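You operate a simulated robot arm through the tools that you are given. There is no shell and no other tool. Be economical: measure what you need, move in short steps, check, and stop when the job is done.

The job below is to be done with a simulated two-armed robot. You get a single attempt, and the scene is never put back.

JOB
Hold the blue valve block, back off its bolt, then unscrew its plug.
Fine: holding hand clear of the socket; plug and driver back in their stands.

The check looks at the end state, three seconds after you hand in, the way a careful person would. Anything else that was tipped, shoved, dropped, spilled or broken makes it a failure.

ROBOT AND FRAMES
Two 7-joint arms with two-finger parallel grippers on one trunk, on a base that drives. Base frame: it is fixed to the floor where the robot stands at the start and does not move with it; the origin is under the middle of the robot, x ahead of it, y to its left, z up; the surface under the hand at the start is at about z = 800. Readings come in mm, degrees, newtons and seconds.
The left shoulder is at the start at [70, 130, 1237], the right one opposite. With the tool pointing down near the work surface each hand reaches from about 100 to 480 mm from the robot's upright axis, wherever it stands, measured 20 degrees to its own side. Places, roughly: brass plug (4x4x4 cm) [400, 100, 900]; cover bolt [400, 100, 900]; port of the blue valve block [400, 100, 900]. Payload 1.57 kg a hand.
The TCP of each hand is the grasp point between the finger pads, 30 mm short of the fingertips. In the tool frame z runs along the fingers and y along their closing line. The gripper opens to 80 mm. The fingers are 17 mm wide and 12 mm thick; the gripper's body (40 by 82 mm) begins 80 mm behind the TCP.
Orientation is told as [roll, pitch, yaw] about the base's x, y, z axes, in that order, counted from this pose: with the fingers straight down and closing along the base's y, the tool's x points along the base's -x, its y along +y and its z along -z.

CONTROLS
- The arms move only by the tool play_rows. It takes "left_increments", "right_increments" or both (then of equal length, played together; a hand with none holds still); each is a list of rows, each a list of 7 numbers: the shift along the tool's x, y, z in units of 200 mm (1.0 is 200 mm), then the turn, a rotation vector about the tool's x, y, z in units of 120 degrees (1.0 is 120 degrees), then the finger opening in m, from 0 to 0.08. In form: [[dx, dy, dz, ax, ay, az, jaw], ...]. A call has 1 to 20 rows; each row is the pose to reach, as a shift and turn from the pose commanded when the call began, along the tool's axes at that moment. A call with a number of a shift or a turn outside -1 to 1 is refused whole. Each row takes 0.2 s and may step no farther than 50 mm and 8.6 degrees from the row before; otherwise, or with a gripper value out of range, the whole call is refused. A pose out of reach is approached as far as the arm can. The call stops where the force on the tool passes 40 N (or 10 N more than at its start, if that is more) or the arm is blocked; 0.2 s more then pass. Each finger travels about 108 mm/s and halts on what it meets, pressing with about 40 N; the grip force reading is that of the motor and also rises with nothing between the fingers. The clock runs only during rows and for 0.2 s after the last one: add rows that repeat a pose to give the fingers time. It gives the time, the measured TCP pose, the force on the tool (base axes), the opening and the grip force at its end, in the units of the frame above (readings bear some noise), with the torque about the TCP (base axes, N m) and any sound that the robot's microphone picked up.
- Cameras (640 x 400 px; columns grow to the right, rows downward): "scene" is now at [124.6, 28.7, 1451]; the picture's right is [0.35, -0.94, -0.00], its down [-0.65, -0.25, -0.72] and it looks along [0.67, 0.25, -0.70] (base axes); focal length 273 px, centre (320, 200). "left" rides on the left gripper at [72, 7, -122] in its tool frame; the picture's right is [-0.09, 1.00, 0.00], its down [-0.84, -0.08, -0.54] and it looks along [-0.54, -0.05, 0.84] (tool axes); focal length 238 px, centre (320, 200). "right" rides on the right gripper at [72, -7, -122] in its tool frame; the picture's right is [0.09, 1.00, 0.00], its down [-0.84, 0.08, -0.54] and it looks along [-0.54, 0.05, 0.84] (tool axes); focal length 238 px, centre (320, 200). There is no depth. A picture from a camera that has moved, and an enlarged one, comes with that camera's place and axes in the base frame and with its lens.
- capture(camera): a new picture of that camera. The clock stands still meanwhile.
- move_column(by): slides the trunk up (or, below 0, down) by that many mm; the arms and the scene camera ride with it, the base frame stays. It gives what a move gives, with no picture.
- roll_base(legs): drives the robot by 1 to 6 legs, each [ahead, left, turn to the left] in mm, mm and degrees, along the robot's own axes; the way and the turn of a leg run together, so that a leg with both is an arc; at most 1500 mm and 180 degrees a leg. The arms and the cameras ride along, it lands a little off, and it stops where it bumps. It gives what a move gives.
- turn_head(pan, tilt): turns the head with the scene camera to pan (to the left, within 86 degrees either way) and tilt (down, from -29 to 69), counted from straight ahead of the robot. It gives what a move gives.
- enlarge(camera, box): a new picture of the part [left, top, right, bottom] of that camera's present view, enlarged. The clock stands still meanwhile.
- job_done(): hands the job in; it is judged then, once.

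Work in short steps. Places have to be worked out from the pictures, the camera data and where the tool is seen: move nearer, look again, correct. Check each grasp and each placing, and mend what went wrong. You have 120 turns and 88 pictures in all, those below and enlarged ones among them. Open the grippers and draw the arms clear of the work before you hand the job in, unless the task says otherwise; then end with one line.

The tools are called after ">>>" by a JSON object that holds its "fn" and its "kwargs". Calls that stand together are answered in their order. play_rows: Moves the arms, as the interface text tells. Its arguments: {"type":"object","properties":{"left_increments":{"type":"array"},"right_increments":{"type":"array"}},"required":[]} The other tools are called the same way: move_column (by) slides the trunk up or down; roll_base (legs) drives the base; turn_head (pan, tilt) turns the head that bears the scene camera; capture (camera) takes a picture; enlarge (camera, box) takes an enlarged picture of a part of a camera's view; job_done () hands the job in.

At the start:

```text
time: 0.0
left_position: [299.9, 197.0, 1258.2]
left_tcp_rot: [0.0, 0.0, 0.0]
left_wrist_force: [0.4, 0.3, 0.1]
left_torque: [0.01, -0.01, 0.02]
left_grip_width: 80.1
left_grasp_force: 0.0
right_position: [348.1, -77.3, 1181.5]
right_tcp_rot: [0.0, 0.0, 0.0]
right_wrist_force: [-0.7, -0.5, -1.2]
right_torque: [-0.02, -0.02, 0.0]
right_grip_width: 80.0
right_grasp_force: 0.0
trunk travel left (down, up): [-875.0, 65.0]
robot x, y, heading: [3.0, 1.3, -0.0]
head pan, tilt: [20.6, 44.2]
```

scene: 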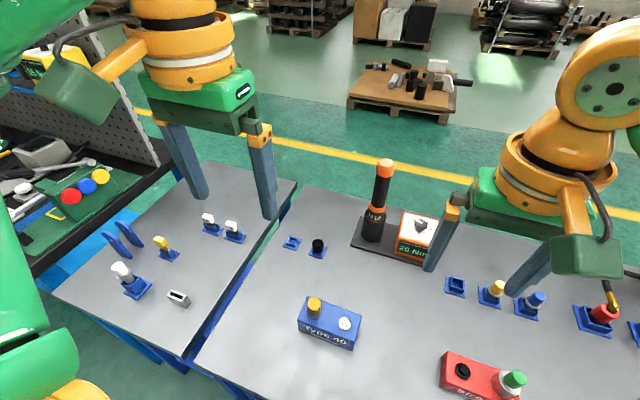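
right: 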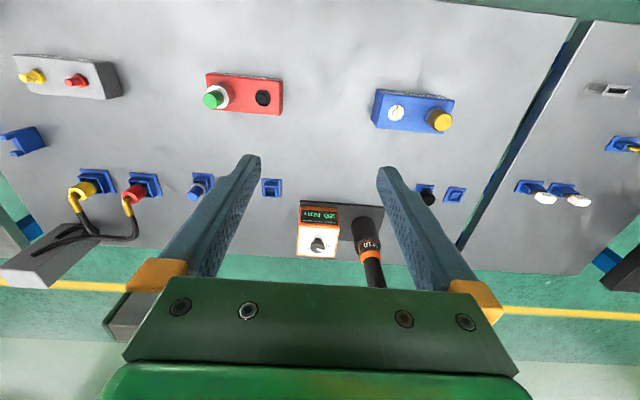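
left: 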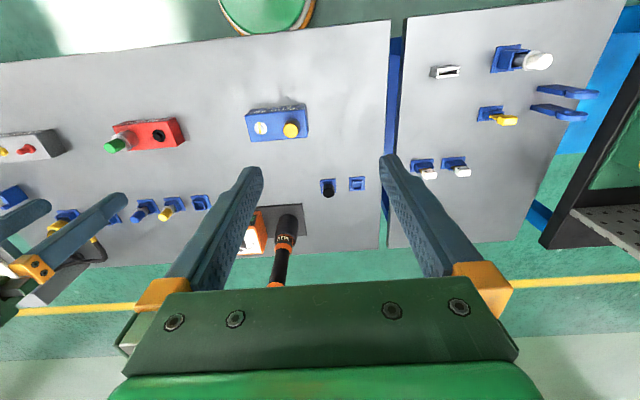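

The blue block with its white bolt and brass-coloured plug, the driver standing in a dock, and stands are visible. I zoom in to see the details first.

>>> {"fn": "enlarge", "kwargs": {"camera": "scene", "box": [270, 270, 400, 360]}}

>>> {"fn": "enlarge", "kwargs": {"camera": "scene", "box": [270, 150, 460, 270]}}

>>> {"fn": "enlarge", "kwargs": {"camera": "left", "box": [220, 80, 400, 290]}}

```text
4.44 times, centred on (335, 315) of scene
camera zoom: at [124.6, 28.7, 1451.0], right [0.35, -0.94, 0.0], down [-0.65, -0.25, -0.72], along [0.67, 0.25, -0.7], focal length 1215 px, centre (253, -311)
```

zoom: 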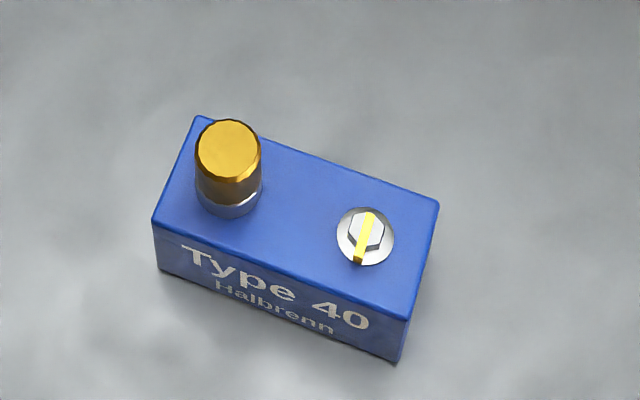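

```text
3.33 times, centred on (365, 210) of scene
camera zoom: at [124.6, 28.7, 1451.0], right [0.35, -0.94, 0.0], down [-0.65, -0.25, -0.72], along [0.67, 0.25, -0.7], focal length 911 px, centre (170, 167)
```

zoom: 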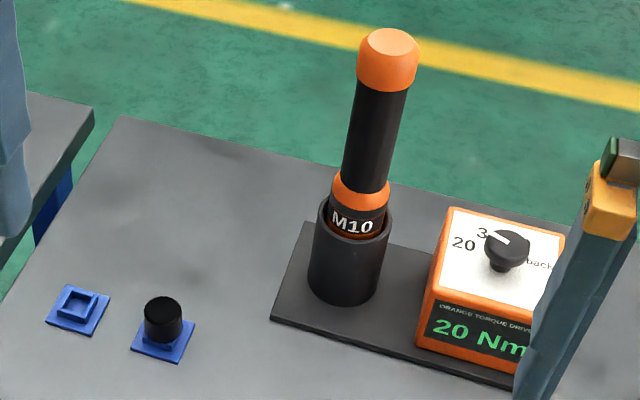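

```text
1.90 times, centred on (310, 185) of left
camera zoom: at [226.5, 203.1, 1379.2], right [0.09, 1.0, 0.0], down [0.84, -0.08, 0.54], along [0.54, -0.05, -0.84], focal length 454 px, centre (339, 229)
```

zoom: 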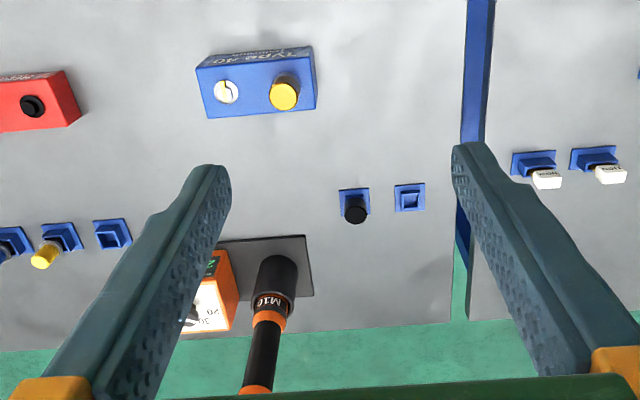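

The driver box has a dial with "20 / 3? / back". I look closer at it and at the two empty stands.

>>> {"fn": "enlarge", "kwargs": {"camera": "right", "box": [270, 160, 400, 290]}}

>>> {"fn": "enlarge", "kwargs": {"camera": "scene", "box": [430, 260, 640, 400]}}

>>> {"fn": "enlarge", "kwargs": {"camera": "right", "box": [360, 80, 480, 220]}}

```text
3.08 times, centred on (335, 225) of right
camera zoom: at [276.2, -85.7, 1301.7], right [-0.09, 1.0, 0.0], down [0.84, 0.08, 0.54], along [0.54, 0.05, -0.84], focal length 733 px, centre (274, 123)
```

zoom: 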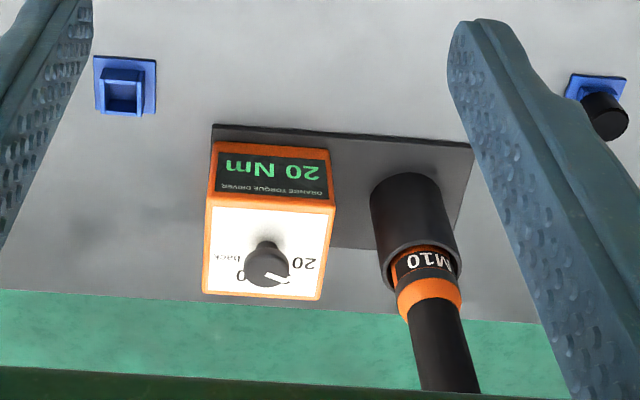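

```text
2.86 times, centred on (535, 330) of scene
camera zoom: at [124.6, 28.7, 1451.0], right [0.35, -0.94, 0.0], down [-0.65, -0.25, -0.72], along [0.67, 0.25, -0.7], focal length 781 px, centre (-294, -171)
```

zoom: 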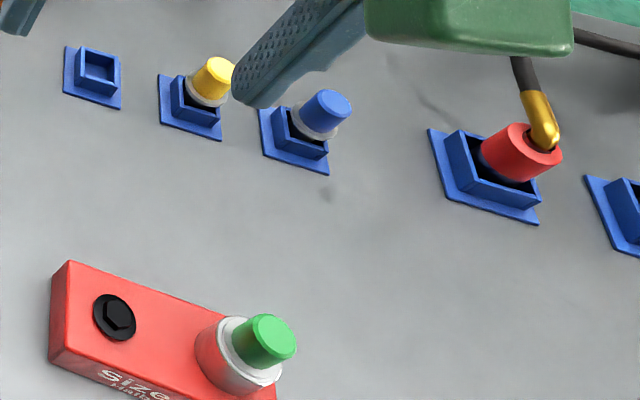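

```text
2.86 times, centred on (420, 150) of right
camera zoom: at [276.2, -85.7, 1301.7], right [-0.09, 1.0, 0.0], down [0.84, 0.08, 0.54], along [0.54, 0.05, -0.84], focal length 681 px, centre (34, 343)
```

zoom: 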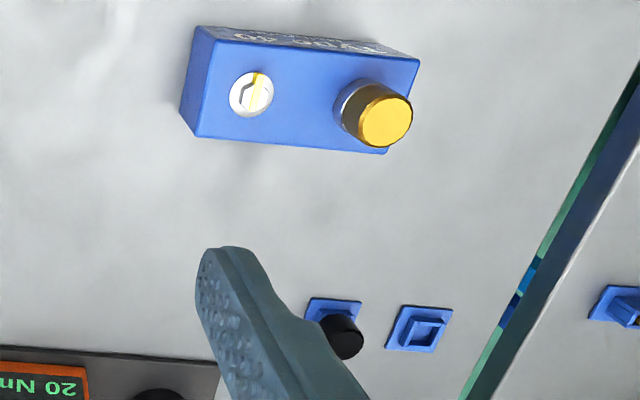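

I estimate the block at x 333–390, y 29–156, z 800–857, with the plug at about (360,126), the bolt at (361,58) and the driver stand near (635,56), which is far. I look down to see what clearance the base has to the bench, and look toward the right stands.

>>> {"fn": "turn_head", "kwargs": {"pan": 0, "tilt": 69}}

>>> {"fn": "capture", "kwargs": {"camera": "scene"}}

```text
time: 0.9
left_position: [297.2, 196.1, 1257.7]
left_tcp_rot: [0.0, 0.0, -0.1]
left_wrist_force: [0.4, -0.3, -0.9]
left_torque: [-0.04, -0.03, -0.01]
left_grip_width: 79.9
left_grasp_force: 0.1
right_position: [347.7, -77.2, 1182.3]
right_tcp_rot: [0.1, 0.0, 0.0]
right_wrist_force: [0.3, -0.5, -0.6]
right_torque: [-0.01, 0.0, -0.02]
right_grip_width: 79.9
right_grasp_force: 0.1
trunk travel left (down, up): [-875.0, 65.0]
robot x, y, heading: [-1.5, 0.0, 0.1]
head pan, tilt: [0.0, 68.8]
```

```text
78 pictures are left
camera scene: at [103.8, 0.1, 1421.1], right [0.0, -1.0, 0.0], down [-0.93, 0.0, -0.36], along [0.36, 0.0, -0.93], focal length 273 px, centre (320, 200)
```

scene: 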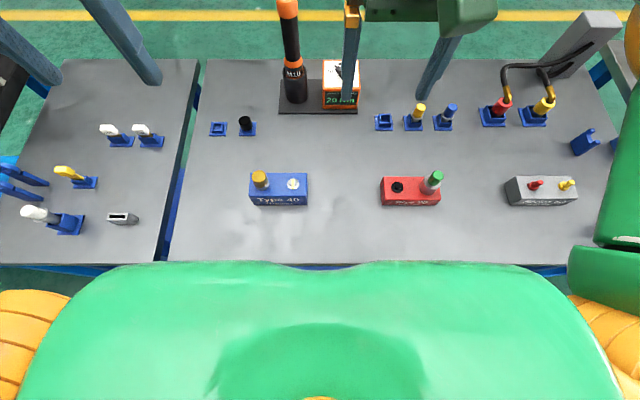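

The bench front edge is at x≈195, so there's a bit of room ahead. I zoom on both empty stands and the plugs from this angle.

>>> {"fn": "enlarge", "kwargs": {"camera": "scene", "box": [195, 50, 325, 215]}}

>>> {"fn": "enlarge", "kwargs": {"camera": "scene", "box": [310, 50, 470, 215]}}

```text
2.42 times, centred on (260, 132) of scene
camera zoom: at [103.8, 0.1, 1421.1], right [0.0, -1.0, 0.0], down [-0.93, 0.0, -0.36], along [0.36, 0.0, -0.93], focal length 663 px, centre (466, 364)
```

zoom: 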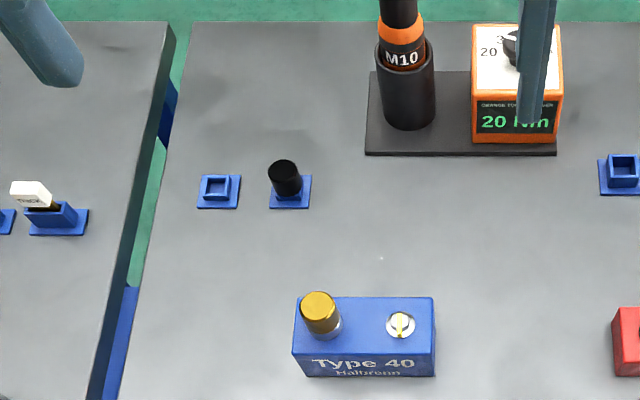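

```text
2.42 times, centred on (390, 132) of scene
camera zoom: at [103.8, 0.1, 1421.1], right [0.0, -1.0, 0.0], down [-0.93, 0.0, -0.36], along [0.36, 0.0, -0.93], focal length 663 px, centre (150, 364)
```

zoom: 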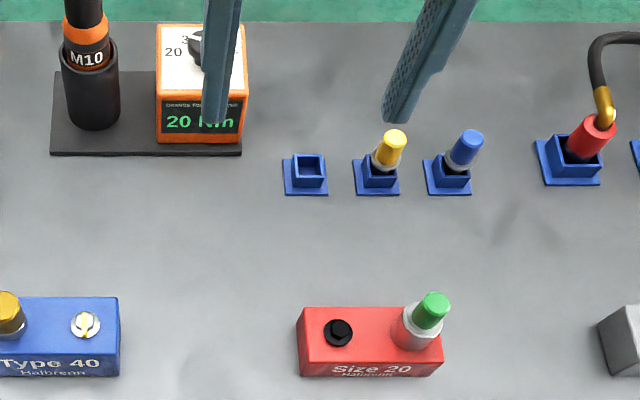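

The green plug belongs to the red block's set (stand B); stand A at about (548,275) is the empty one for the brass plug. The driver at about (650,66) is out of reach, so I drive ahead a little and check for bumps.

>>> {"fn": "roll_base", "kwargs": {"legs": [[100, 0, 0]]}}

```text
time: 1.9
left_position: [329.1, 197.0, 1258.4]
left_tcp_rot: [0.0, -0.2, 0.0]
left_wrist_force: [-0.2, 0.0, 0.1]
left_torque: [0.02, 0.03, -0.02]
left_grip_width: 79.8
left_grasp_force: 0.0
right_position: [379.3, -77.2, 1183.3]
right_tcp_rot: [0.2, -0.2, 0.1]
right_wrist_force: [-0.4, 0.0, -0.1]
right_torque: [-0.03, -0.02, -0.03]
right_grip_width: 79.9
right_grasp_force: 0.1
trunk travel left (down, up): [-875.0, 65.0]
robot x, y, heading: [35.1, -0.9, -0.0]
head pan, tilt: [0.0, 68.8]
stopped in leg 1: the robot was blocked; the commanded pose is now the measured one
```

The base is stopped by the bench at x≈35, so far items must be reached with forward-tilted hands. I lower the trunk some and begin pitching the right hand forward toward the dial for a close look.

>>> {"fn": "move_column", "kwargs": {"by": -120}}

>>> {"fn": "play_rows", "kwargs": {"right_increments": [[-0.1, 0, 0, 0, -0.07, 0, 0.08], [-0.2, 0, 0, 0, -0.14, 0, 0.08], [-0.3, 0, 0, 0, -0.21, 0, 0.08], [-0.4, 0, 0, 0, -0.28, 0, 0.08], [-0.5, 0, 0, 0, -0.35, 0, 0.08], [-0.6, 0, 0, 0, -0.42, 0, 0.08], [-0.7, 0, 0, 0, -0.42, 0, 0.08]]}}

>>> {"fn": "capture", "kwargs": {"camera": "right"}}

```text
time: 3.4
left_position: [331.0, 196.1, 1137.4]
left_tcp_rot: [0.0, 0.0, 0.1]
left_wrist_force: [-0.1, -0.8, 1.0]
left_torque: [0.0, 0.0, -0.01]
left_grip_width: 79.8
left_grasp_force: 0.1
right_position: [381.7, -77.6, 1061.0]
right_tcp_rot: [0.1, -0.1, 0.0]
right_wrist_force: [0.7, -0.3, 0.5]
right_torque: [0.02, 0.03, 0.02]
right_grip_width: 80.2
right_grasp_force: 0.1
trunk travel left (down, up): [-755.0, 185.0]
robot x, y, heading: [35.1, 1.7, 0.1]
head pan, tilt: [0.0, 68.8]
```

```text
time: 5.0
left_position: [333.6, 197.2, 1137.0]
left_tcp_rot: [-0.1, 0.1, -0.1]
left_wrist_force: [-0.5, -1.1, 0.9]
left_torque: [0.02, 0.04, 0.03]
left_grip_width: 80.0
left_grasp_force: 0.1
right_position: [522.9, -76.7, 1061.1]
right_tcp_rot: [0.0, -50.6, -0.1]
right_wrist_force: [-0.1, -0.1, 0.2]
right_torque: [-0.02, 0.0, -0.01]
right_grip_width: 79.9
right_grasp_force: 0.1
trunk travel left (down, up): [-755.0, 185.0]
robot x, y, heading: [33.0, -2.0, 0.4]
head pan, tilt: [0.0, 68.8]
```

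```text
75 pictures are left
camera right: at [383.5, -85.1, 1082.1], right [-0.06, 1.0, -0.07], down [0.11, 0.08, 0.99], along [0.99, 0.05, -0.12], focal length 238 px, centre (320, 200)
```

right: 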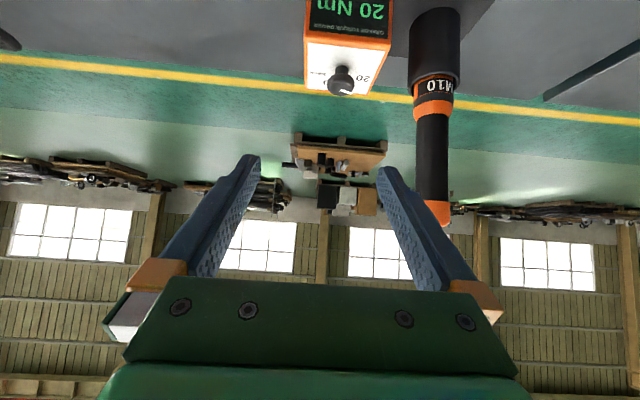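

Tilting works well. I now zoom with the head camera on the dial to read its labels and knob shape.

>>> {"fn": "turn_head", "kwargs": {"pan": 0, "tilt": 40}}

>>> {"fn": "capture", "kwargs": {"camera": "scene"}}

>>> {"fn": "enlarge", "kwargs": {"camera": "right", "box": [290, 0, 480, 120]}}

```text
time: 5.9
left_position: [331.1, 197.0, 1138.2]
left_tcp_rot: [0.0, 0.0, 0.0]
left_wrist_force: [-0.2, 0.1, 0.5]
left_torque: [0.02, 0.01, -0.01]
left_grip_width: 80.1
left_grasp_force: 0.0
right_position: [521.7, -76.9, 1062.5]
right_tcp_rot: [0.2, -50.3, 0.0]
right_wrist_force: [-0.1, -0.4, -0.3]
right_torque: [-0.02, 0.02, 0.02]
right_grip_width: 80.0
right_grasp_force: 0.1
trunk travel left (down, up): [-755.0, 185.0]
robot x, y, heading: [36.3, -1.7, 0.1]
head pan, tilt: [0.0, 40.0]
```

```text
74 pictures are left
camera scene: at [166.8, 0.0, 1337.1], right [0.0, -1.0, 0.0], down [-0.64, 0.0, -0.77], along [0.77, 0.0, -0.64], focal length 273 px, centre (320, 200)
```

scene: 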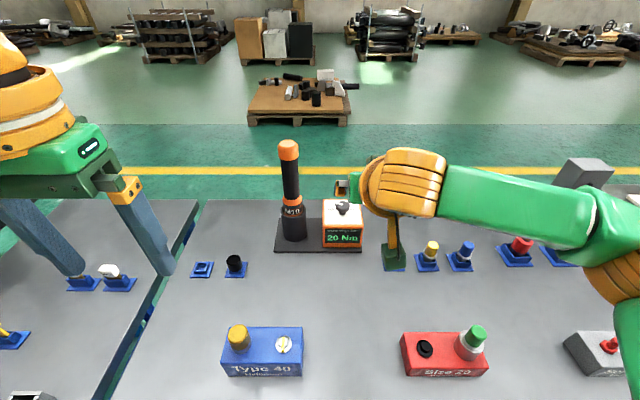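

```text
3.33 times, centred on (385, 60) of right
camera zoom: at [382.3, -85.1, 1082.7], right [-0.06, 1.0, -0.07], down [0.12, 0.08, 0.99], along [0.99, 0.05, -0.12], focal length 794 px, centre (103, 667)
```

zoom: 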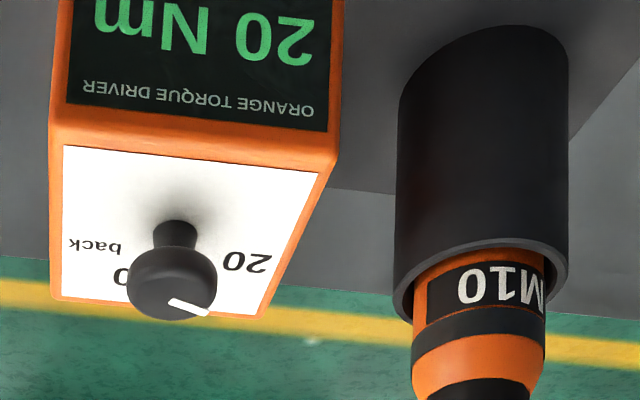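

>>> {"fn": "enlarge", "kwargs": {"camera": "scene", "box": [265, 135, 375, 260]}}

```text
3.20 times, centred on (320, 198) of scene
camera zoom: at [166.8, 0.0, 1337.1], right [0.0, -1.0, 0.0], down [-0.64, 0.0, -0.77], along [0.77, 0.0, -0.64], focal length 875 px, centre (320, 208)
```

zoom: 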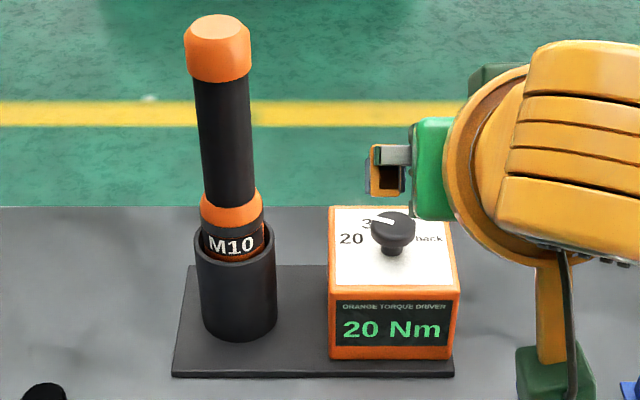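

The setting dial sits at "20"; "back" is about 135° clockwise from it. Knob ≈ (665,−55,903), 33 mm wide. I bring the right hand to a standoff, yawed +50°, to be able to turn it clockwise.

>>> {"fn": "play_rows", "kwargs": {"right_increments": [[0.012, -0.028, 0.113, -0.0535, 0, -0.0442, 0.06], [0.024, -0.057, 0.227, -0.107, 0, -0.0883, 0.06], [0.036, -0.085, 0.34, -0.1605, 0, -0.1325, 0.06], [0.048, -0.113, 0.453, -0.214, 0, -0.1767, 0.06], [0.06, -0.142, 0.567, -0.2675, 0, -0.221, 0.06], [0.072, -0.17, 0.68, -0.321, 0, -0.265, 0.06]]}}

>>> {"fn": "capture", "kwargs": {"camera": "right"}}

>>> {"fn": "enlarge", "kwargs": {"camera": "scene", "box": [265, 135, 425, 260]}}

```text
time: 7.3
left_position: [332.6, 196.6, 1137.6]
left_tcp_rot: [0.0, 0.0, 0.0]
left_wrist_force: [0.2, -0.1, 0.1]
left_torque: [0.02, -0.03, 0.01]
left_grip_width: 80.3
left_grasp_force: 0.0
right_position: [583.5, -99.6, 996.9]
right_tcp_rot: [-6.7, -51.4, 41.8]
right_wrist_force: [0.7, -0.1, 0.2]
right_torque: [0.0, -0.05, -0.01]
right_grip_width: 59.8
right_grasp_force: 0.1
right hand out of reach, approached as far as the arm can: row 5, 6
trunk travel left (down, up): [-755.0, 185.0]
robot x, y, heading: [33.5, 0.1, 0.1]
head pan, tilt: [0.0, 40.0]
```

```text
71 pictures are left
camera right: at [473.7, -187.4, 1014.7], right [-0.63, 0.76, -0.15], down [-0.01, 0.18, 0.98], along [0.77, 0.62, -0.1], focal length 238 px, centre (320, 200)
```

right: 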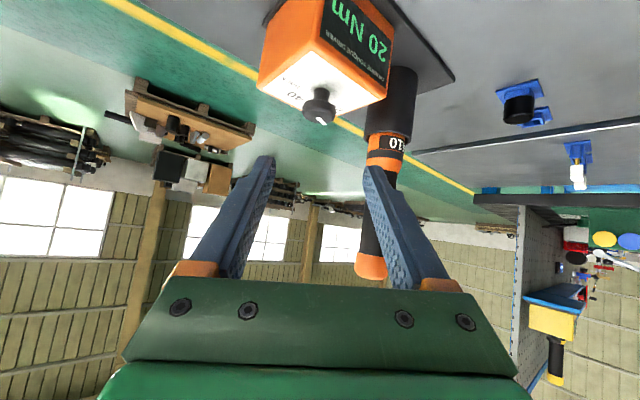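

```text
3.20 times, centred on (345, 198) of scene
camera zoom: at [166.6, 0.3, 1337.2], right [0.0, -1.0, 0.0], down [-0.64, 0.0, -0.77], along [0.77, 0.0, -0.64], focal length 875 px, centre (240, 208)
```

zoom: 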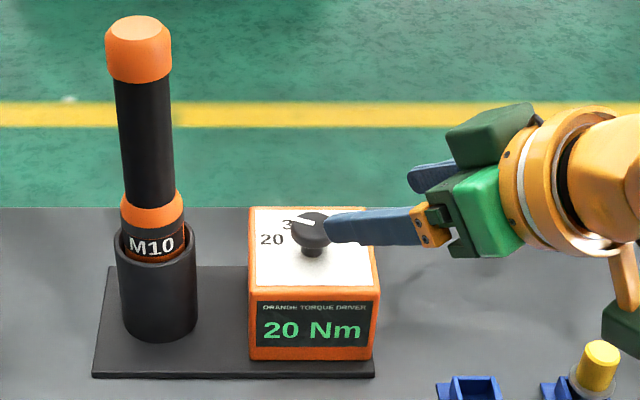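

That yaw is beyond reach. I'll withdraw the right hand, then turn the base left to bring the right shoulder forward.

>>> {"fn": "play_rows", "kwargs": {"right_increments": [[-0.032, 0.1, -0.092, 0.0535, 0, 0.0442, 0.06], [-0.064, 0.2, -0.184, 0.107, 0, 0.0883, 0.06], [-0.096, 0.3, -0.276, 0.1605, 0, 0.1325, 0.06], [-0.128, 0.4, -0.367, 0.214, 0, 0.1767, 0.06], [-0.16, 0.5, -0.459, 0.2675, 0, 0.221, 0.06], [-0.19, 0.595, -0.55, 0.321, 0, 0.265, 0.06]]}}

```text
time: 8.7
left_position: [332.2, 198.7, 1138.0]
left_tcp_rot: [-0.1, -0.1, 0.0]
left_wrist_force: [0.2, 0.2, 0.3]
left_torque: [0.03, -0.01, 0.01]
left_grip_width: 80.0
left_grasp_force: 0.1
right_position: [455.4, -31.7, 1087.3]
right_tcp_rot: [-3.2, -54.4, -10.9]
right_wrist_force: [0.0, 0.4, -0.6]
right_torque: [-0.02, -0.01, 0.0]
right_grip_width: 59.9
right_grasp_force: 0.1
trunk travel left (down, up): [-755.0, 185.0]
robot x, y, heading: [33.6, 2.6, -0.1]
head pan, tilt: [0.0, 40.0]
```

Hand is clear. Back up 40, turn left 40°, and come ahead again toward the bench edge.

>>> {"fn": "roll_base", "kwargs": {"legs": [[-40, 0, 0], [0, 0, 40], [28, -23, 0]]}}

```text
time: 11.9
left_position: [125.9, 343.1, 1138.8]
left_tcp_rot: [-0.1, -0.2, 40.0]
left_wrist_force: [-0.6, -0.5, -0.4]
left_torque: [-0.03, -0.03, 0.02]
left_grip_width: 80.0
left_grasp_force: 0.0
right_position: [370.1, 246.5, 1089.3]
right_tcp_rot: [-3.6, -54.5, 29.3]
right_wrist_force: [-0.4, 0.3, 0.1]
right_torque: [-0.02, 0.0, -0.07]
right_grip_width: 60.2
right_grasp_force: 0.1
trunk travel left (down, up): [-755.0, 185.0]
robot x, y, heading: [29.4, 1.0, 40.0]
head pan, tilt: [0.0, 40.0]
```

Base turned freely. Now swing the right hand back toward the dial in two calls, keeping above and in front of the driver.

>>> {"fn": "play_rows", "kwargs": {"right_increments": [[0.026, -0.164, 0.008, 0.04, 0.002, 0.0285, 0.06], [0.052, -0.328, 0.016, 0.08, 0.004, 0.057, 0.06], [0.078, -0.492, 0.024, 0.12, 0.005, 0.0855, 0.06], [0.104, -0.656, 0.032, 0.16, 0.007, 0.114, 0.06], [0.13, -0.82, 0.04, 0.199, 0.009, 0.142, 0.06]]}}

```text
time: 13.1
left_position: [132.1, 342.8, 1138.4]
left_tcp_rot: [0.0, -0.1, 39.9]
left_wrist_force: [-0.5, -0.2, 0.9]
left_torque: [0.0, 0.0, 0.01]
left_grip_width: 80.0
left_grasp_force: 0.2
right_position: [441.5, 92.5, 1068.8]
right_tcp_rot: [-3.3, -54.2, -0.2]
right_wrist_force: [0.8, -0.4, 0.0]
right_torque: [0.0, 0.03, 0.01]
right_grip_width: 60.0
right_grasp_force: 0.1
trunk travel left (down, up): [-755.0, 185.0]
robot x, y, heading: [29.4, 3.5, 39.9]
head pan, tilt: [0.0, 40.0]
```

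>>> {"fn": "play_rows", "kwargs": {"right_increments": [[-0.002, -0.114, 0.157, -0.005, 0.006, 0, 0.06], [-0.004, -0.228, 0.315, -0.01, 0.012, 0, 0.06], [-0.006, -0.342, 0.472, -0.015, 0.018, 0, 0.06], [-0.008, -0.455, 0.63, -0.02, 0.024, 0, 0.06], [-0.01, -0.569, 0.787, -0.025, 0.03, 0, 0.06], [-0.012, -0.683, 0.945, -0.0275, 0.035, 0, 0.06]]}}

>>> {"fn": "capture", "kwargs": {"camera": "right"}}

```text
time: 14.5
left_position: [131.7, 342.0, 1137.9]
left_tcp_rot: [0.0, 0.0, 40.0]
left_wrist_force: [-0.3, -0.7, 0.1]
left_torque: [-0.02, 0.0, 0.01]
left_grip_width: 80.1
left_grasp_force: 0.2
right_position: [589.6, -55.0, 963.5]
right_tcp_rot: [0.1, -50.0, -0.3]
right_wrist_force: [0.0, 0.5, -0.5]
right_torque: [0.0, -0.02, 0.04]
right_grip_width: 60.0
right_grasp_force: 0.1
trunk travel left (down, up): [-755.0, 185.0]
robot x, y, heading: [28.2, 0.3, 40.0]
head pan, tilt: [0.0, 40.0]
```

```text
69 pictures are left
camera right: at [449.8, -61.8, 984.4], right [-0.06, 1.0, -0.07], down [0.12, 0.08, 0.99], along [0.99, 0.05, -0.13], focal length 238 px, centre (320, 200)
```

right: 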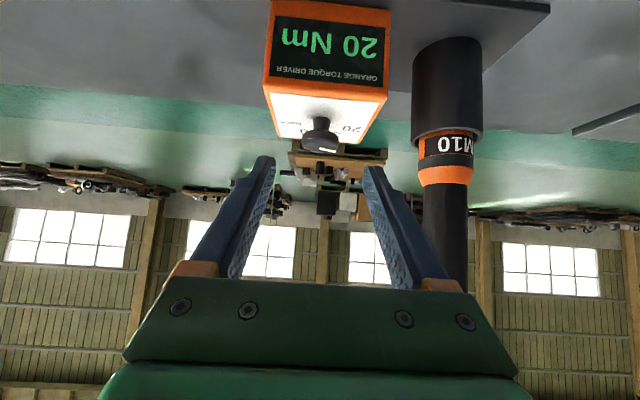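

The view matches expectations. I advance with open fingers around the knob, then look.

>>> {"fn": "play_rows", "kwargs": {"right_increments": [[0, 0.005, 0.1, 0, 0, 0, 0.06], [0, 0.005, 0.2, 0, 0, 0, 0.06], [0, 0.005, 0.3, 0, 0, 0, 0.06], [0, 0.005, 0.396, 0, 0, 0, 0.06]]}}

>>> {"fn": "capture", "kwargs": {"camera": "right"}}

>>> {"fn": "turn_head", "kwargs": {"pan": -40, "tilt": 35}}

>>> {"fn": "capture", "kwargs": {"camera": "scene"}}

```text
time: 15.5
left_position: [132.3, 342.8, 1136.9]
left_tcp_rot: [0.0, 0.0, 40.0]
left_wrist_force: [0.3, 0.1, 0.5]
left_torque: [-0.01, 0.02, -0.02]
left_grip_width: 79.8
left_grasp_force: 0.0
right_position: [649.6, -51.6, 913.4]
right_tcp_rot: [0.2, -50.0, -0.3]
right_wrist_force: [0.3, -0.3, 0.0]
right_torque: [-0.01, 0.03, 0.0]
right_grip_width: 60.0
right_grasp_force: 0.0
trunk travel left (down, up): [-755.0, 185.0]
robot x, y, heading: [31.6, 3.1, 39.8]
head pan, tilt: [0.0, 40.0]
```

```text
68 pictures are left
camera right: at [509.5, -59.1, 934.1], right [-0.06, 1.0, -0.07], down [0.12, 0.08, 0.99], along [0.99, 0.05, -0.13], focal length 238 px, centre (320, 200)
```

right: 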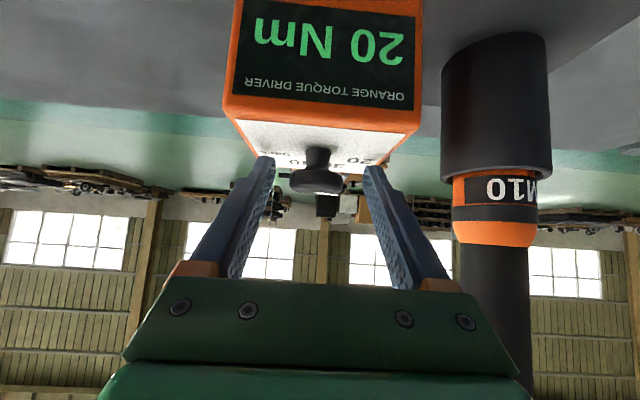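

```text
time: 16.6
left_position: [132.7, 342.2, 1138.5]
left_tcp_rot: [0.0, 0.0, 40.0]
left_wrist_force: [-0.5, 0.6, -0.2]
left_torque: [-0.06, -0.02, -0.01]
left_grip_width: 80.1
left_grasp_force: 0.0
right_position: [648.4, -53.4, 914.2]
right_tcp_rot: [0.1, -49.9, -0.3]
right_wrist_force: [1.3, 0.0, -0.3]
right_torque: [-0.02, -0.01, 0.02]
right_grip_width: 60.2
right_grasp_force: 0.1
trunk travel left (down, up): [-755.0, 185.0]
robot x, y, heading: [31.3, 2.0, 40.3]
head pan, tilt: [-40.0, 35.0]
```

```text
67 pictures are left
camera scene: at [153.6, 32.7, 1344.7], right [0.0, -1.0, 0.0], down [-0.57, 0.0, -0.82], along [0.82, 0.0, -0.57], focal length 273 px, centre (320, 200)
```

scene: 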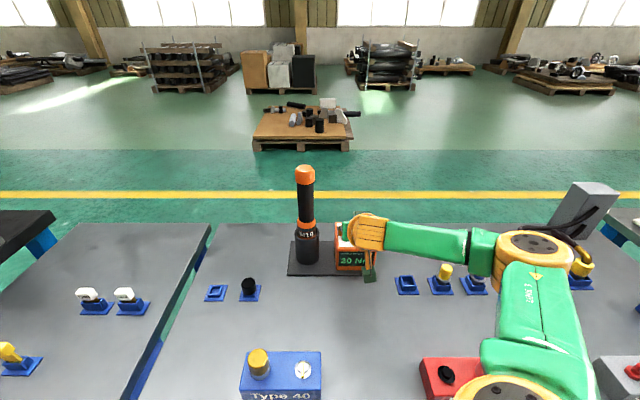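

The knob lies between the finger pads. Close on it.

>>> {"fn": "play_rows", "kwargs": {"right_increments": [[0, 0, 0, 0, 0, 0, 0.04], [0, 0, 0, 0, 0, 0, 0.025], [0, 0, 0, 0, 0, 0, 0.025]]}}

>>> {"fn": "enlarge", "kwargs": {"camera": "right", "box": [220, 0, 420, 220]}}

```text
time: 17.4
left_position: [130.5, 341.2, 1139.1]
left_tcp_rot: [0.1, -0.1, 40.0]
left_wrist_force: [0.1, -0.8, -0.1]
left_torque: [-0.02, -0.01, -0.02]
left_grip_width: 80.2
left_grasp_force: 0.1
right_position: [647.8, -52.8, 913.8]
right_tcp_rot: [0.2, -50.0, -0.5]
right_wrist_force: [0.6, -5.2, 1.5]
right_torque: [-0.11, -0.05, -0.08]
right_grip_width: 33.2
right_grasp_force: 40.7
trunk travel left (down, up): [-755.0, 185.0]
robot x, y, heading: [34.1, 2.2, 40.2]
head pan, tilt: [-40.0, 35.0]
```

```text
1.82 times, centred on (320, 110) of right
camera zoom: at [508.8, -61.2, 934.5], right [-0.05, 1.0, -0.07], down [0.12, 0.07, 0.99], along [0.99, 0.04, -0.13], focal length 433 px, centre (320, 364)
```

zoom: 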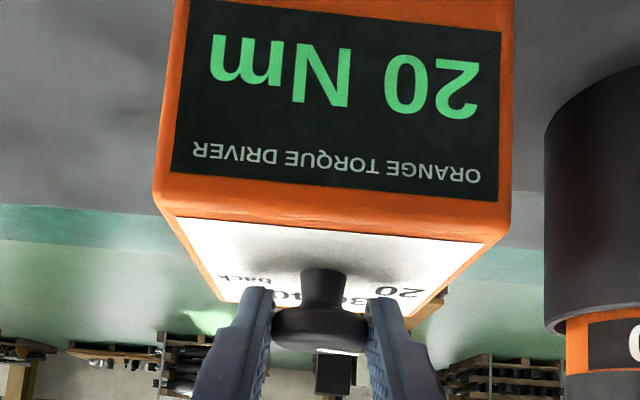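

Gripped (33 mm). Turn it clockwise 40° about the knob's vertical axis.

>>> {"fn": "play_rows", "kwargs": {"right_increments": [[0, 0.008, 0, 0.051, 0, 0.0429, 0.025], [-0.0015, 0.0165, 0.002, 0.102, 0, 0.0857, 0.025], [-0.003, 0.0245, 0.004, 0.153, 0, 0.1286, 0.025], [-0.006, 0.032, 0.007, 0.204, 0, 0.1715, 0.025], [-0.009, 0.0385, 0.011, 0.2553, 0, 0.2143, 0.025]]}}

>>> {"fn": "capture", "kwargs": {"camera": "right"}}

```text
time: 18.6
left_position: [131.1, 339.4, 1139.7]
left_tcp_rot: [0.1, -0.3, 40.0]
left_wrist_force: [0.6, 0.0, -0.2]
left_torque: [-0.02, 0.0, 0.02]
left_grip_width: 80.0
left_grasp_force: 0.0
right_position: [650.6, -48.1, 914.1]
right_tcp_rot: [0.5, -50.0, -40.7]
right_wrist_force: [2.5, -8.2, 4.9]
right_torque: [-0.26, 0.04, -0.06]
right_grip_width: 33.5
right_grasp_force: 41.0
trunk travel left (down, up): [-755.0, 185.0]
robot x, y, heading: [25.1, 0.4, 40.2]
head pan, tilt: [-40.0, 35.0]
```

```text
65 pictures are left
camera right: at [540.2, 37.2, 934.7], right [0.6, 0.8, -0.07], down [0.14, -0.02, 0.99], along [0.79, -0.6, -0.13], focal length 238 px, centre (320, 200)
```

right: 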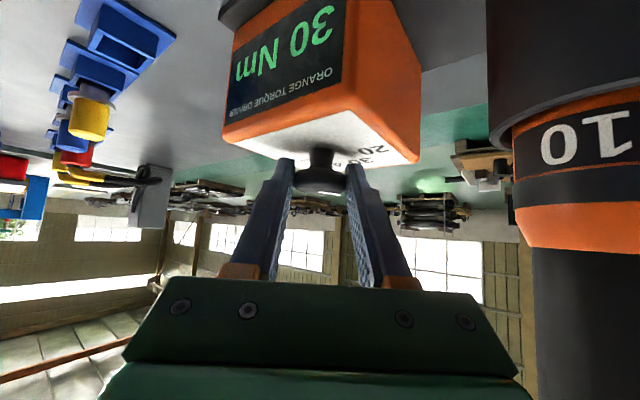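

Display now reads 30 Nm. Release, swing back 64°, regrip.

>>> {"fn": "play_rows", "kwargs": {"right_increments": [[0, 0, 0, 0, 0, 0, 0.055], [0, 0, 0, 0, 0, 0, 0.06], [0, -0.008, 0, -0.051, 0, -0.0429, 0.06], [-0.0015, -0.0165, 0.002, -0.102, 0, -0.0857, 0.06], [-0.003, -0.0245, 0.004, -0.153, 0, -0.1286, 0.06], [-0.006, -0.032, 0.007, -0.204, 0, -0.1715, 0.06], [-0.009, -0.0385, 0.011, -0.2553, 0, -0.2143, 0.06], [-0.013, -0.0445, 0.015, -0.306, 0, -0.257, 0.06], [-0.017, -0.05, 0.02, -0.357, 0, -0.3, 0.06], [-0.0215, -0.054, 0.026, -0.4085, 0, -0.343, 0.06], [-0.0215, -0.054, 0.026, -0.4085, 0, -0.343, 0.04], [-0.0215, -0.054, 0.026, -0.4085, 0, -0.343, 0.025], [-0.0215, -0.054, 0.026, -0.4085, 0, -0.343, 0.025]]}}

```text
time: 21.4
left_position: [131.3, 341.2, 1137.6]
left_tcp_rot: [0.0, 0.0, 40.1]
left_wrist_force: [0.6, 0.2, 0.1]
left_torque: [-0.01, -0.01, -0.02]
left_grip_width: 79.8
left_grasp_force: 0.0
right_position: [650.4, -58.7, 913.0]
right_tcp_rot: [0.1, -50.2, 23.7]
right_wrist_force: [2.4, -3.1, 4.7]
right_torque: [-0.17, -0.09, -0.03]
right_grip_width: 33.7
right_grasp_force: 40.9
trunk travel left (down, up): [-755.0, 185.0]
robot x, y, heading: [29.7, -2.1, 40.0]
head pan, tilt: [-40.0, 35.0]
```

Regripped at yaw +24. Turn 64° clockwise.

>>> {"fn": "play_rows", "kwargs": {"right_increments": [[0, 0.008, 0, 0.051, 0, 0.0429, 0.025], [-0.0015, 0.0165, 0.002, 0.102, 0, 0.0857, 0.025], [-0.003, 0.0245, 0.004, 0.153, 0, 0.1286, 0.025], [-0.006, 0.032, 0.007, 0.204, 0, 0.1715, 0.025], [-0.009, 0.0385, 0.011, 0.2553, 0, 0.2143, 0.025], [-0.013, 0.0445, 0.015, 0.306, 0, 0.257, 0.025], [-0.017, 0.05, 0.02, 0.357, 0, 0.3, 0.025], [-0.0215, 0.054, 0.026, 0.4085, 0, 0.343, 0.025]]}}

>>> {"fn": "enlarge", "kwargs": {"camera": "right", "box": [200, 0, 440, 220]}}

```text
time: 23.1
left_position: [130.6, 339.5, 1138.6]
left_tcp_rot: [0.2, -0.3, 40.0]
left_wrist_force: [-0.4, -0.1, 0.1]
left_torque: [-0.01, -0.03, 0.01]
left_grip_width: 80.2
left_grasp_force: 0.0
right_position: [651.0, -48.0, 912.6]
right_tcp_rot: [0.3, -50.1, -40.6]
right_wrist_force: [12.2, -10.3, 17.7]
right_torque: [-0.47, -0.22, -0.01]
right_grip_width: 33.0
right_grasp_force: 41.7
trunk travel left (down, up): [-755.0, 185.0]
robot x, y, heading: [28.6, -1.0, 40.1]
head pan, tilt: [-40.0, 35.0]
```

```text
1.82 times, centred on (320, 110) of right
camera zoom: at [541.2, 36.3, 934.0], right [0.6, 0.8, -0.07], down [0.14, -0.02, 0.99], along [0.79, -0.6, -0.13], focal length 433 px, centre (320, 364)
```

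zoom: 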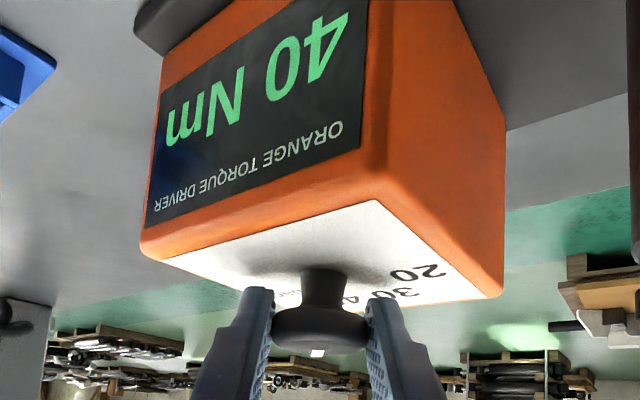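

40 Nm. Another release, return and regrip.

>>> {"fn": "play_rows", "kwargs": {"right_increments": [[0, 0, 0, 0, 0, 0, 0.055], [0, 0, 0, 0, 0, 0, 0.06], [0, -0.008, 0, -0.051, 0, -0.0429, 0.06], [-0.0015, -0.0165, 0.002, -0.102, 0, -0.0857, 0.06], [-0.003, -0.0245, 0.004, -0.153, 0, -0.1286, 0.06], [-0.006, -0.032, 0.007, -0.204, 0, -0.1715, 0.06], [-0.009, -0.0385, 0.011, -0.2553, 0, -0.2143, 0.06], [-0.013, -0.0445, 0.015, -0.306, 0, -0.257, 0.06], [-0.017, -0.05, 0.02, -0.357, 0, -0.3, 0.06], [-0.0215, -0.054, 0.026, -0.4085, 0, -0.343, 0.06], [-0.0215, -0.054, 0.026, -0.4085, 0, -0.343, 0.04], [-0.0215, -0.054, 0.026, -0.4085, 0, -0.343, 0.025], [-0.0215, -0.054, 0.026, -0.4085, 0, -0.343, 0.025]]}}

>>> {"fn": "play_rows", "kwargs": {"right_increments": [[0, 0.008, 0, 0.051, 0, 0.0429, 0.025], [-0.0015, 0.0165, 0.002, 0.102, 0, 0.0857, 0.025], [-0.003, 0.0245, 0.004, 0.153, 0, 0.1286, 0.025], [-0.006, 0.032, 0.007, 0.204, 0, 0.1715, 0.025]]}}

>>> {"fn": "capture", "kwargs": {"camera": "right"}}

```text
time: 25.9
left_position: [131.5, 342.7, 1138.1]
left_tcp_rot: [0.0, 0.1, 40.0]
left_wrist_force: [-0.2, 0.3, 0.0]
left_torque: [-0.01, 0.02, -0.01]
left_grip_width: 80.3
left_grasp_force: 0.1
right_position: [650.9, -58.7, 912.9]
right_tcp_rot: [0.0, -50.0, 23.7]
right_wrist_force: [1.4, -1.5, 1.1]
right_torque: [-0.21, -0.17, -0.01]
right_grip_width: 33.2
right_grasp_force: 41.6
trunk travel left (down, up): [-755.0, 185.0]
robot x, y, heading: [31.9, -0.6, 40.0]
head pan, tilt: [-40.0, 35.0]
```

```text
time: 26.9
left_position: [132.4, 340.4, 1138.0]
left_tcp_rot: [0.1, -0.1, 40.0]
left_wrist_force: [-0.4, 0.6, -0.7]
left_torque: [-0.03, 0.0, -0.03]
left_grip_width: 80.0
left_grasp_force: 0.1
right_position: [649.1, -53.0, 911.3]
right_tcp_rot: [0.0, -49.8, -8.5]
right_wrist_force: [0.6, -5.7, 1.3]
right_torque: [-0.03, 0.11, 0.22]
right_grip_width: 33.7
right_grasp_force: 21.9
trunk travel left (down, up): [-755.0, 185.0]
robot x, y, heading: [29.6, -0.9, 40.0]
head pan, tilt: [-40.0, 35.0]
```

```text
63 pictures are left
camera right: at [509.4, -40.1, 933.1], right [0.09, 0.99, -0.07], down [0.14, 0.06, 0.99], along [0.99, -0.09, -0.13], focal length 238 px, centre (320, 200)
```

right: 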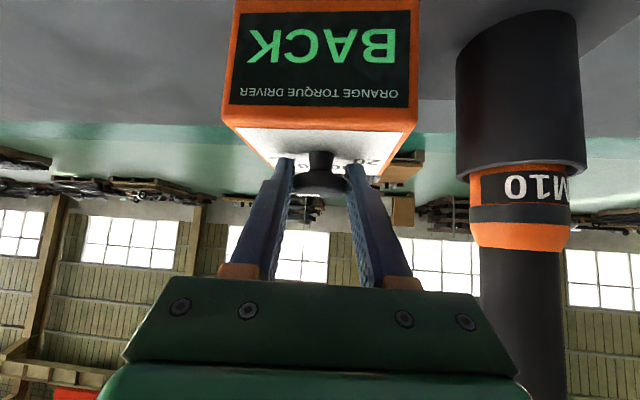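

The display reads BACK. Release the knob and back away along the tool axis.

>>> {"fn": "play_rows", "kwargs": {"right_increments": [[0, 0, 0, 0, 0, 0, 0.05], [0, 0, 0, 0, 0, 0, 0.06], [0, 0, -0.2, 0, 0, 0, 0.06], [0, 0, -0.4, 0, 0, 0, 0.06], [0, 0, -0.6, 0, 0, 0, 0.08]]}}

>>> {"fn": "capture", "kwargs": {"camera": "right"}}

```text
time: 28.1
left_position: [131.7, 341.8, 1137.5]
left_tcp_rot: [-0.1, -0.1, 40.0]
left_wrist_force: [-0.1, 0.4, 0.7]
left_torque: [-0.01, -0.02, -0.01]
left_grip_width: 79.9
left_grasp_force: 0.1
right_position: [554.6, -38.5, 990.5]
right_tcp_rot: [0.1, -50.0, -8.3]
right_wrist_force: [0.3, -0.2, 1.0]
right_torque: [-0.02, 0.0, 0.03]
right_grip_width: 80.2
right_grasp_force: 0.0
trunk travel left (down, up): [-755.0, 185.0]
robot x, y, heading: [29.5, 3.1, 40.0]
head pan, tilt: [-40.0, 35.0]
```

```text
62 pictures are left
camera right: at [416.7, -25.5, 1012.3], right [0.08, 0.99, -0.07], down [0.13, 0.06, 0.99], along [0.99, -0.09, -0.13], focal length 238 px, centre (320, 200)
```

right: 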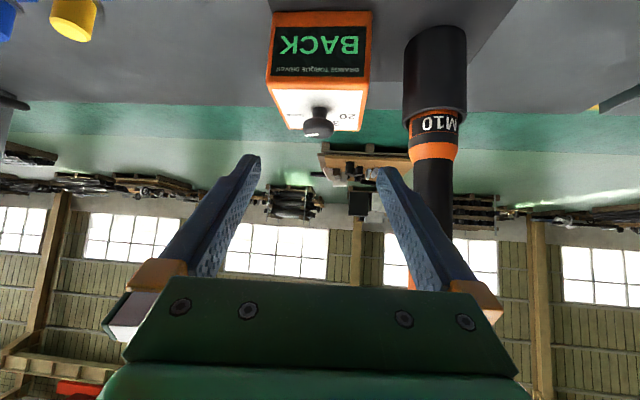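

Driver axis seen at about (668,65.5). Move the right hand to a standoff in front of its handle at pitch −60.

>>> {"fn": "play_rows", "kwargs": {"right_increments": [[-0.049, 0.134, -0.009, -0.013, -0.021, -0.011, 0.08], [-0.098, 0.268, -0.018, -0.0265, -0.042, -0.022, 0.08], [-0.146, 0.403, -0.027, -0.04, -0.0625, -0.033, 0.08], [-0.195, 0.537, -0.036, -0.053, -0.0833, -0.0445, 0.08]]}}

>>> {"fn": "capture", "kwargs": {"camera": "right"}}

>>> {"fn": "enlarge", "kwargs": {"camera": "scene", "box": [240, 140, 400, 300]}}

```text
time: 29.1
left_position: [131.0, 343.1, 1138.1]
left_tcp_rot: [0.0, 0.0, 40.0]
left_wrist_force: [0.0, 0.4, -0.1]
left_torque: [-0.02, 0.02, 0.01]
left_grip_width: 80.1
left_grasp_force: 0.1
right_position: [591.3, 68.1, 1023.9]
right_tcp_rot: [-1.6, -60.0, 1.4]
right_wrist_force: [0.1, 0.0, 0.3]
right_torque: [-0.01, 0.03, -0.01]
right_grip_width: 80.2
right_grasp_force: 0.0
trunk travel left (down, up): [-755.0, 185.0]
robot x, y, heading: [29.0, -1.2, 39.8]
head pan, tilt: [-40.0, 35.0]
```

```text
61 pictures are left
camera right: at [449.9, 59.3, 1020.6], right [-0.05, 0.99, -0.09], down [-0.05, 0.09, 0.99], along [1.0, 0.05, 0.05], focal length 238 px, centre (320, 200)
```

right: 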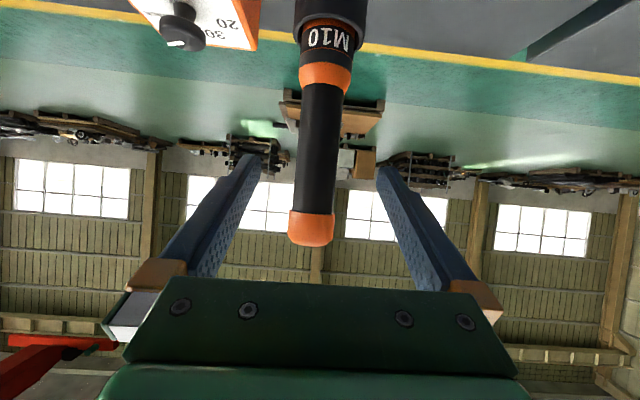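

```text
2.50 times, centred on (320, 220) of scene
camera zoom: at [153.8, 33.8, 1344.6], right [0.0, -1.0, 0.0], down [-0.57, 0.0, -0.82], along [0.82, 0.0, -0.57], focal length 683 px, centre (320, 150)
```

zoom: 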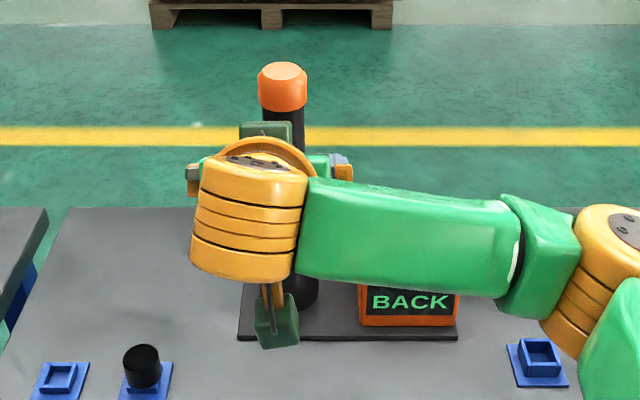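

Aligned on the driver's handle. Advance around it, then close.

>>> {"fn": "play_rows", "kwargs": {"right_increments": [[0, -0.003, 0.11, -0.004, 0, 0, 0.08], [0, -0.006, 0.22, -0.008, 0, 0, 0.08], [0, -0.009, 0.33, -0.013, 0, 0, 0.08], [0, -0.0115, 0.442, -0.013, 0, 0, 0.08], [0, -0.0115, 0.442, -0.013, 0, 0, 0.06], [0, -0.0115, 0.442, -0.013, 0, 0, 0.04], [0, -0.0115, 0.442, -0.013, 0, 0, 0.02], [0, -0.0115, 0.442, -0.013, 0, 0, 0.02]]}}

>>> {"fn": "capture", "kwargs": {"camera": "right"}}

```text
time: 30.9
left_position: [131.3, 342.2, 1137.7]
left_tcp_rot: [0.0, 0.0, 40.0]
left_wrist_force: [-0.3, -0.5, -1.1]
left_torque: [0.0, 0.01, 0.0]
left_grip_width: 79.9
left_grasp_force: 0.0
right_position: [669.0, 64.8, 978.7]
right_tcp_rot: [0.2, -60.0, 1.1]
right_wrist_force: [0.7, 0.8, -0.1]
right_torque: [-0.03, -0.06, -0.02]
right_grip_width: 36.9
right_grasp_force: 40.2
trunk travel left (down, up): [-755.0, 185.0]
robot x, y, heading: [31.0, 3.5, 39.9]
head pan, tilt: [-40.0, 35.0]
```

```text
59 pictures are left
camera right: at [527.9, 52.6, 976.5], right [-0.07, 0.99, -0.08], down [-0.05, 0.07, 1.0], along [1.0, 0.07, 0.05], focal length 238 px, centre (320, 200)
```

right: 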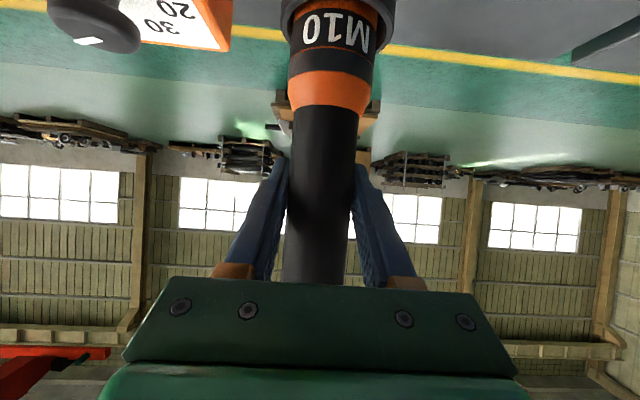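

Gripped at 36.9 mm. Lift straight up 110 mm out of the cup.

>>> {"fn": "play_rows", "kwargs": {"right_increments": [[-0.0433, 0, -0.025, 0, 0, 0, 0.02], [-0.0866, 0, -0.05, 0, 0, 0, 0.02], [-0.173, 0, -0.1, 0, 0, 0, 0.02], [-0.26, 0, -0.15, 0, 0, 0, 0.02], [-0.346, 0, -0.2, 0, 0, 0, 0.02], [-0.433, 0, -0.25, 0, 0, 0, 0.02], [-0.485, 0, -0.28, 0, 0, 0, 0.02]]}}

>>> {"fn": "capture", "kwargs": {"camera": "scene"}}

```text
time: 32.5
left_position: [134.2, 342.2, 1137.7]
left_tcp_rot: [0.1, 0.1, 40.0]
left_wrist_force: [0.4, 0.1, 0.2]
left_torque: [-0.01, 0.05, 0.01]
left_grip_width: 79.6
left_grasp_force: 0.0
right_position: [671.7, 62.5, 1091.2]
right_tcp_rot: [0.3, -59.8, 1.3]
right_wrist_force: [0.2, -0.2, -9.6]
right_torque: [-0.04, -0.03, 0.0]
right_grip_width: 36.4
right_grasp_force: 40.4
trunk travel left (down, up): [-755.0, 185.0]
robot x, y, heading: [26.4, -0.5, 39.8]
head pan, tilt: [-40.0, 35.0]
```

```text
58 pictures are left
camera scene: at [156.6, 33.0, 1344.4], right [0.0, -1.0, 0.0], down [-0.58, 0.0, -0.82], along [0.82, 0.0, -0.58], focal length 273 px, centre (320, 200)
```

scene: 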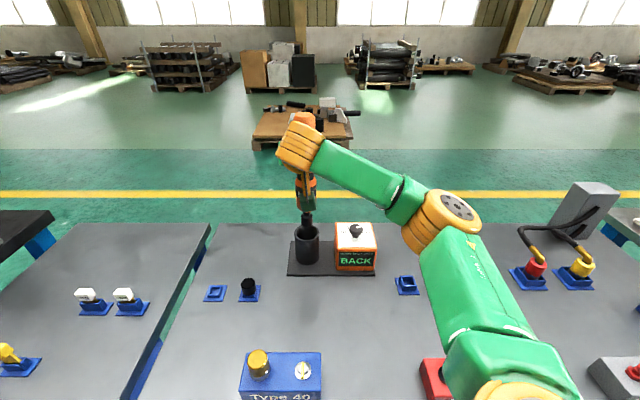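

Driver is lifted (about 1 kg). Zoom to check the socket clears the cup.

>>> {"fn": "enlarge", "kwargs": {"camera": "scene", "box": [260, 100, 400, 290]}}

```text
2.11 times, centred on (330, 195) of scene
camera zoom: at [156.6, 33.0, 1344.4], right [0.0, -1.0, 0.0], down [-0.58, 0.0, -0.82], along [0.82, 0.0, -0.58], focal length 576 px, centre (299, 210)
```

zoom: 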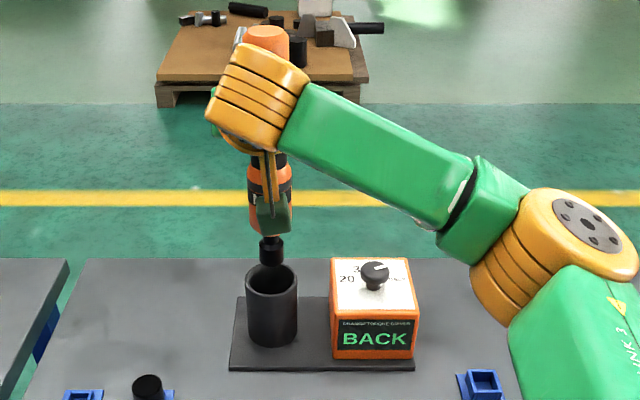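

The socket is just clear at z≈906, so its bottom is roughly 180 below the TCP. Raise 45 more, then draw back toward the robot.

>>> {"fn": "play_rows", "kwargs": {"right_increments": [[-0.1, 0, -0.056, 0, 0, 0, 0.02], [-0.195, 0, -0.1125, 0, 0, 0, 0.02], [-0.1, 0, -0.277, 0, 0, 0, 0.02], [-0.005, 0, -0.442, 0, 0, 0, 0.02], [0.09, 0, -0.606, 0, 0, 0, 0.02], [0.185, 0, -0.77, 0, 0, 0, 0.02], [0.28, 0, -0.935, 0, 0, 0, 0.02]]}}

>>> {"fn": "capture", "kwargs": {"camera": "scene"}}

```text
time: 34.1
left_position: [130.3, 341.9, 1139.0]
left_tcp_rot: [0.0, 0.0, 40.0]
left_wrist_force: [-0.2, 0.5, -0.4]
left_torque: [0.01, -0.01, 0.0]
left_grip_width: 79.9
left_grasp_force: 0.0
right_position: [477.8, 59.3, 1137.3]
right_tcp_rot: [-0.1, -59.8, 1.4]
right_wrist_force: [0.2, -0.3, -8.4]
right_torque: [0.01, -0.04, 0.0]
right_grip_width: 36.8
right_grasp_force: 39.4
trunk travel left (down, up): [-755.0, 185.0]
robot x, y, heading: [26.8, 4.9, 39.8]
head pan, tilt: [-40.0, 35.0]
```

```text
56 pictures are left
camera scene: at [152.9, 33.2, 1344.7], right [0.0, -1.0, 0.0], down [-0.57, 0.0, -0.82], along [0.82, 0.0, -0.57], focal length 273 px, centre (320, 200)
```

scene: 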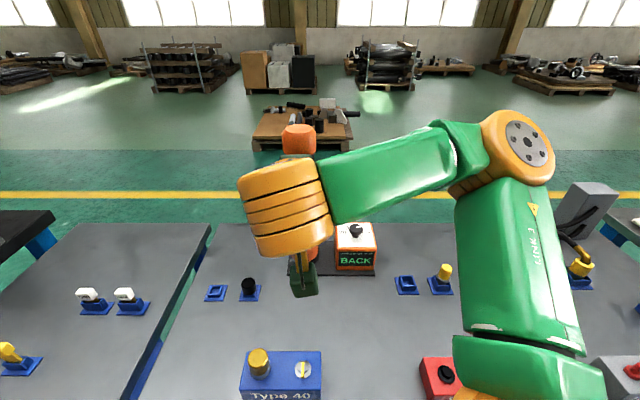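

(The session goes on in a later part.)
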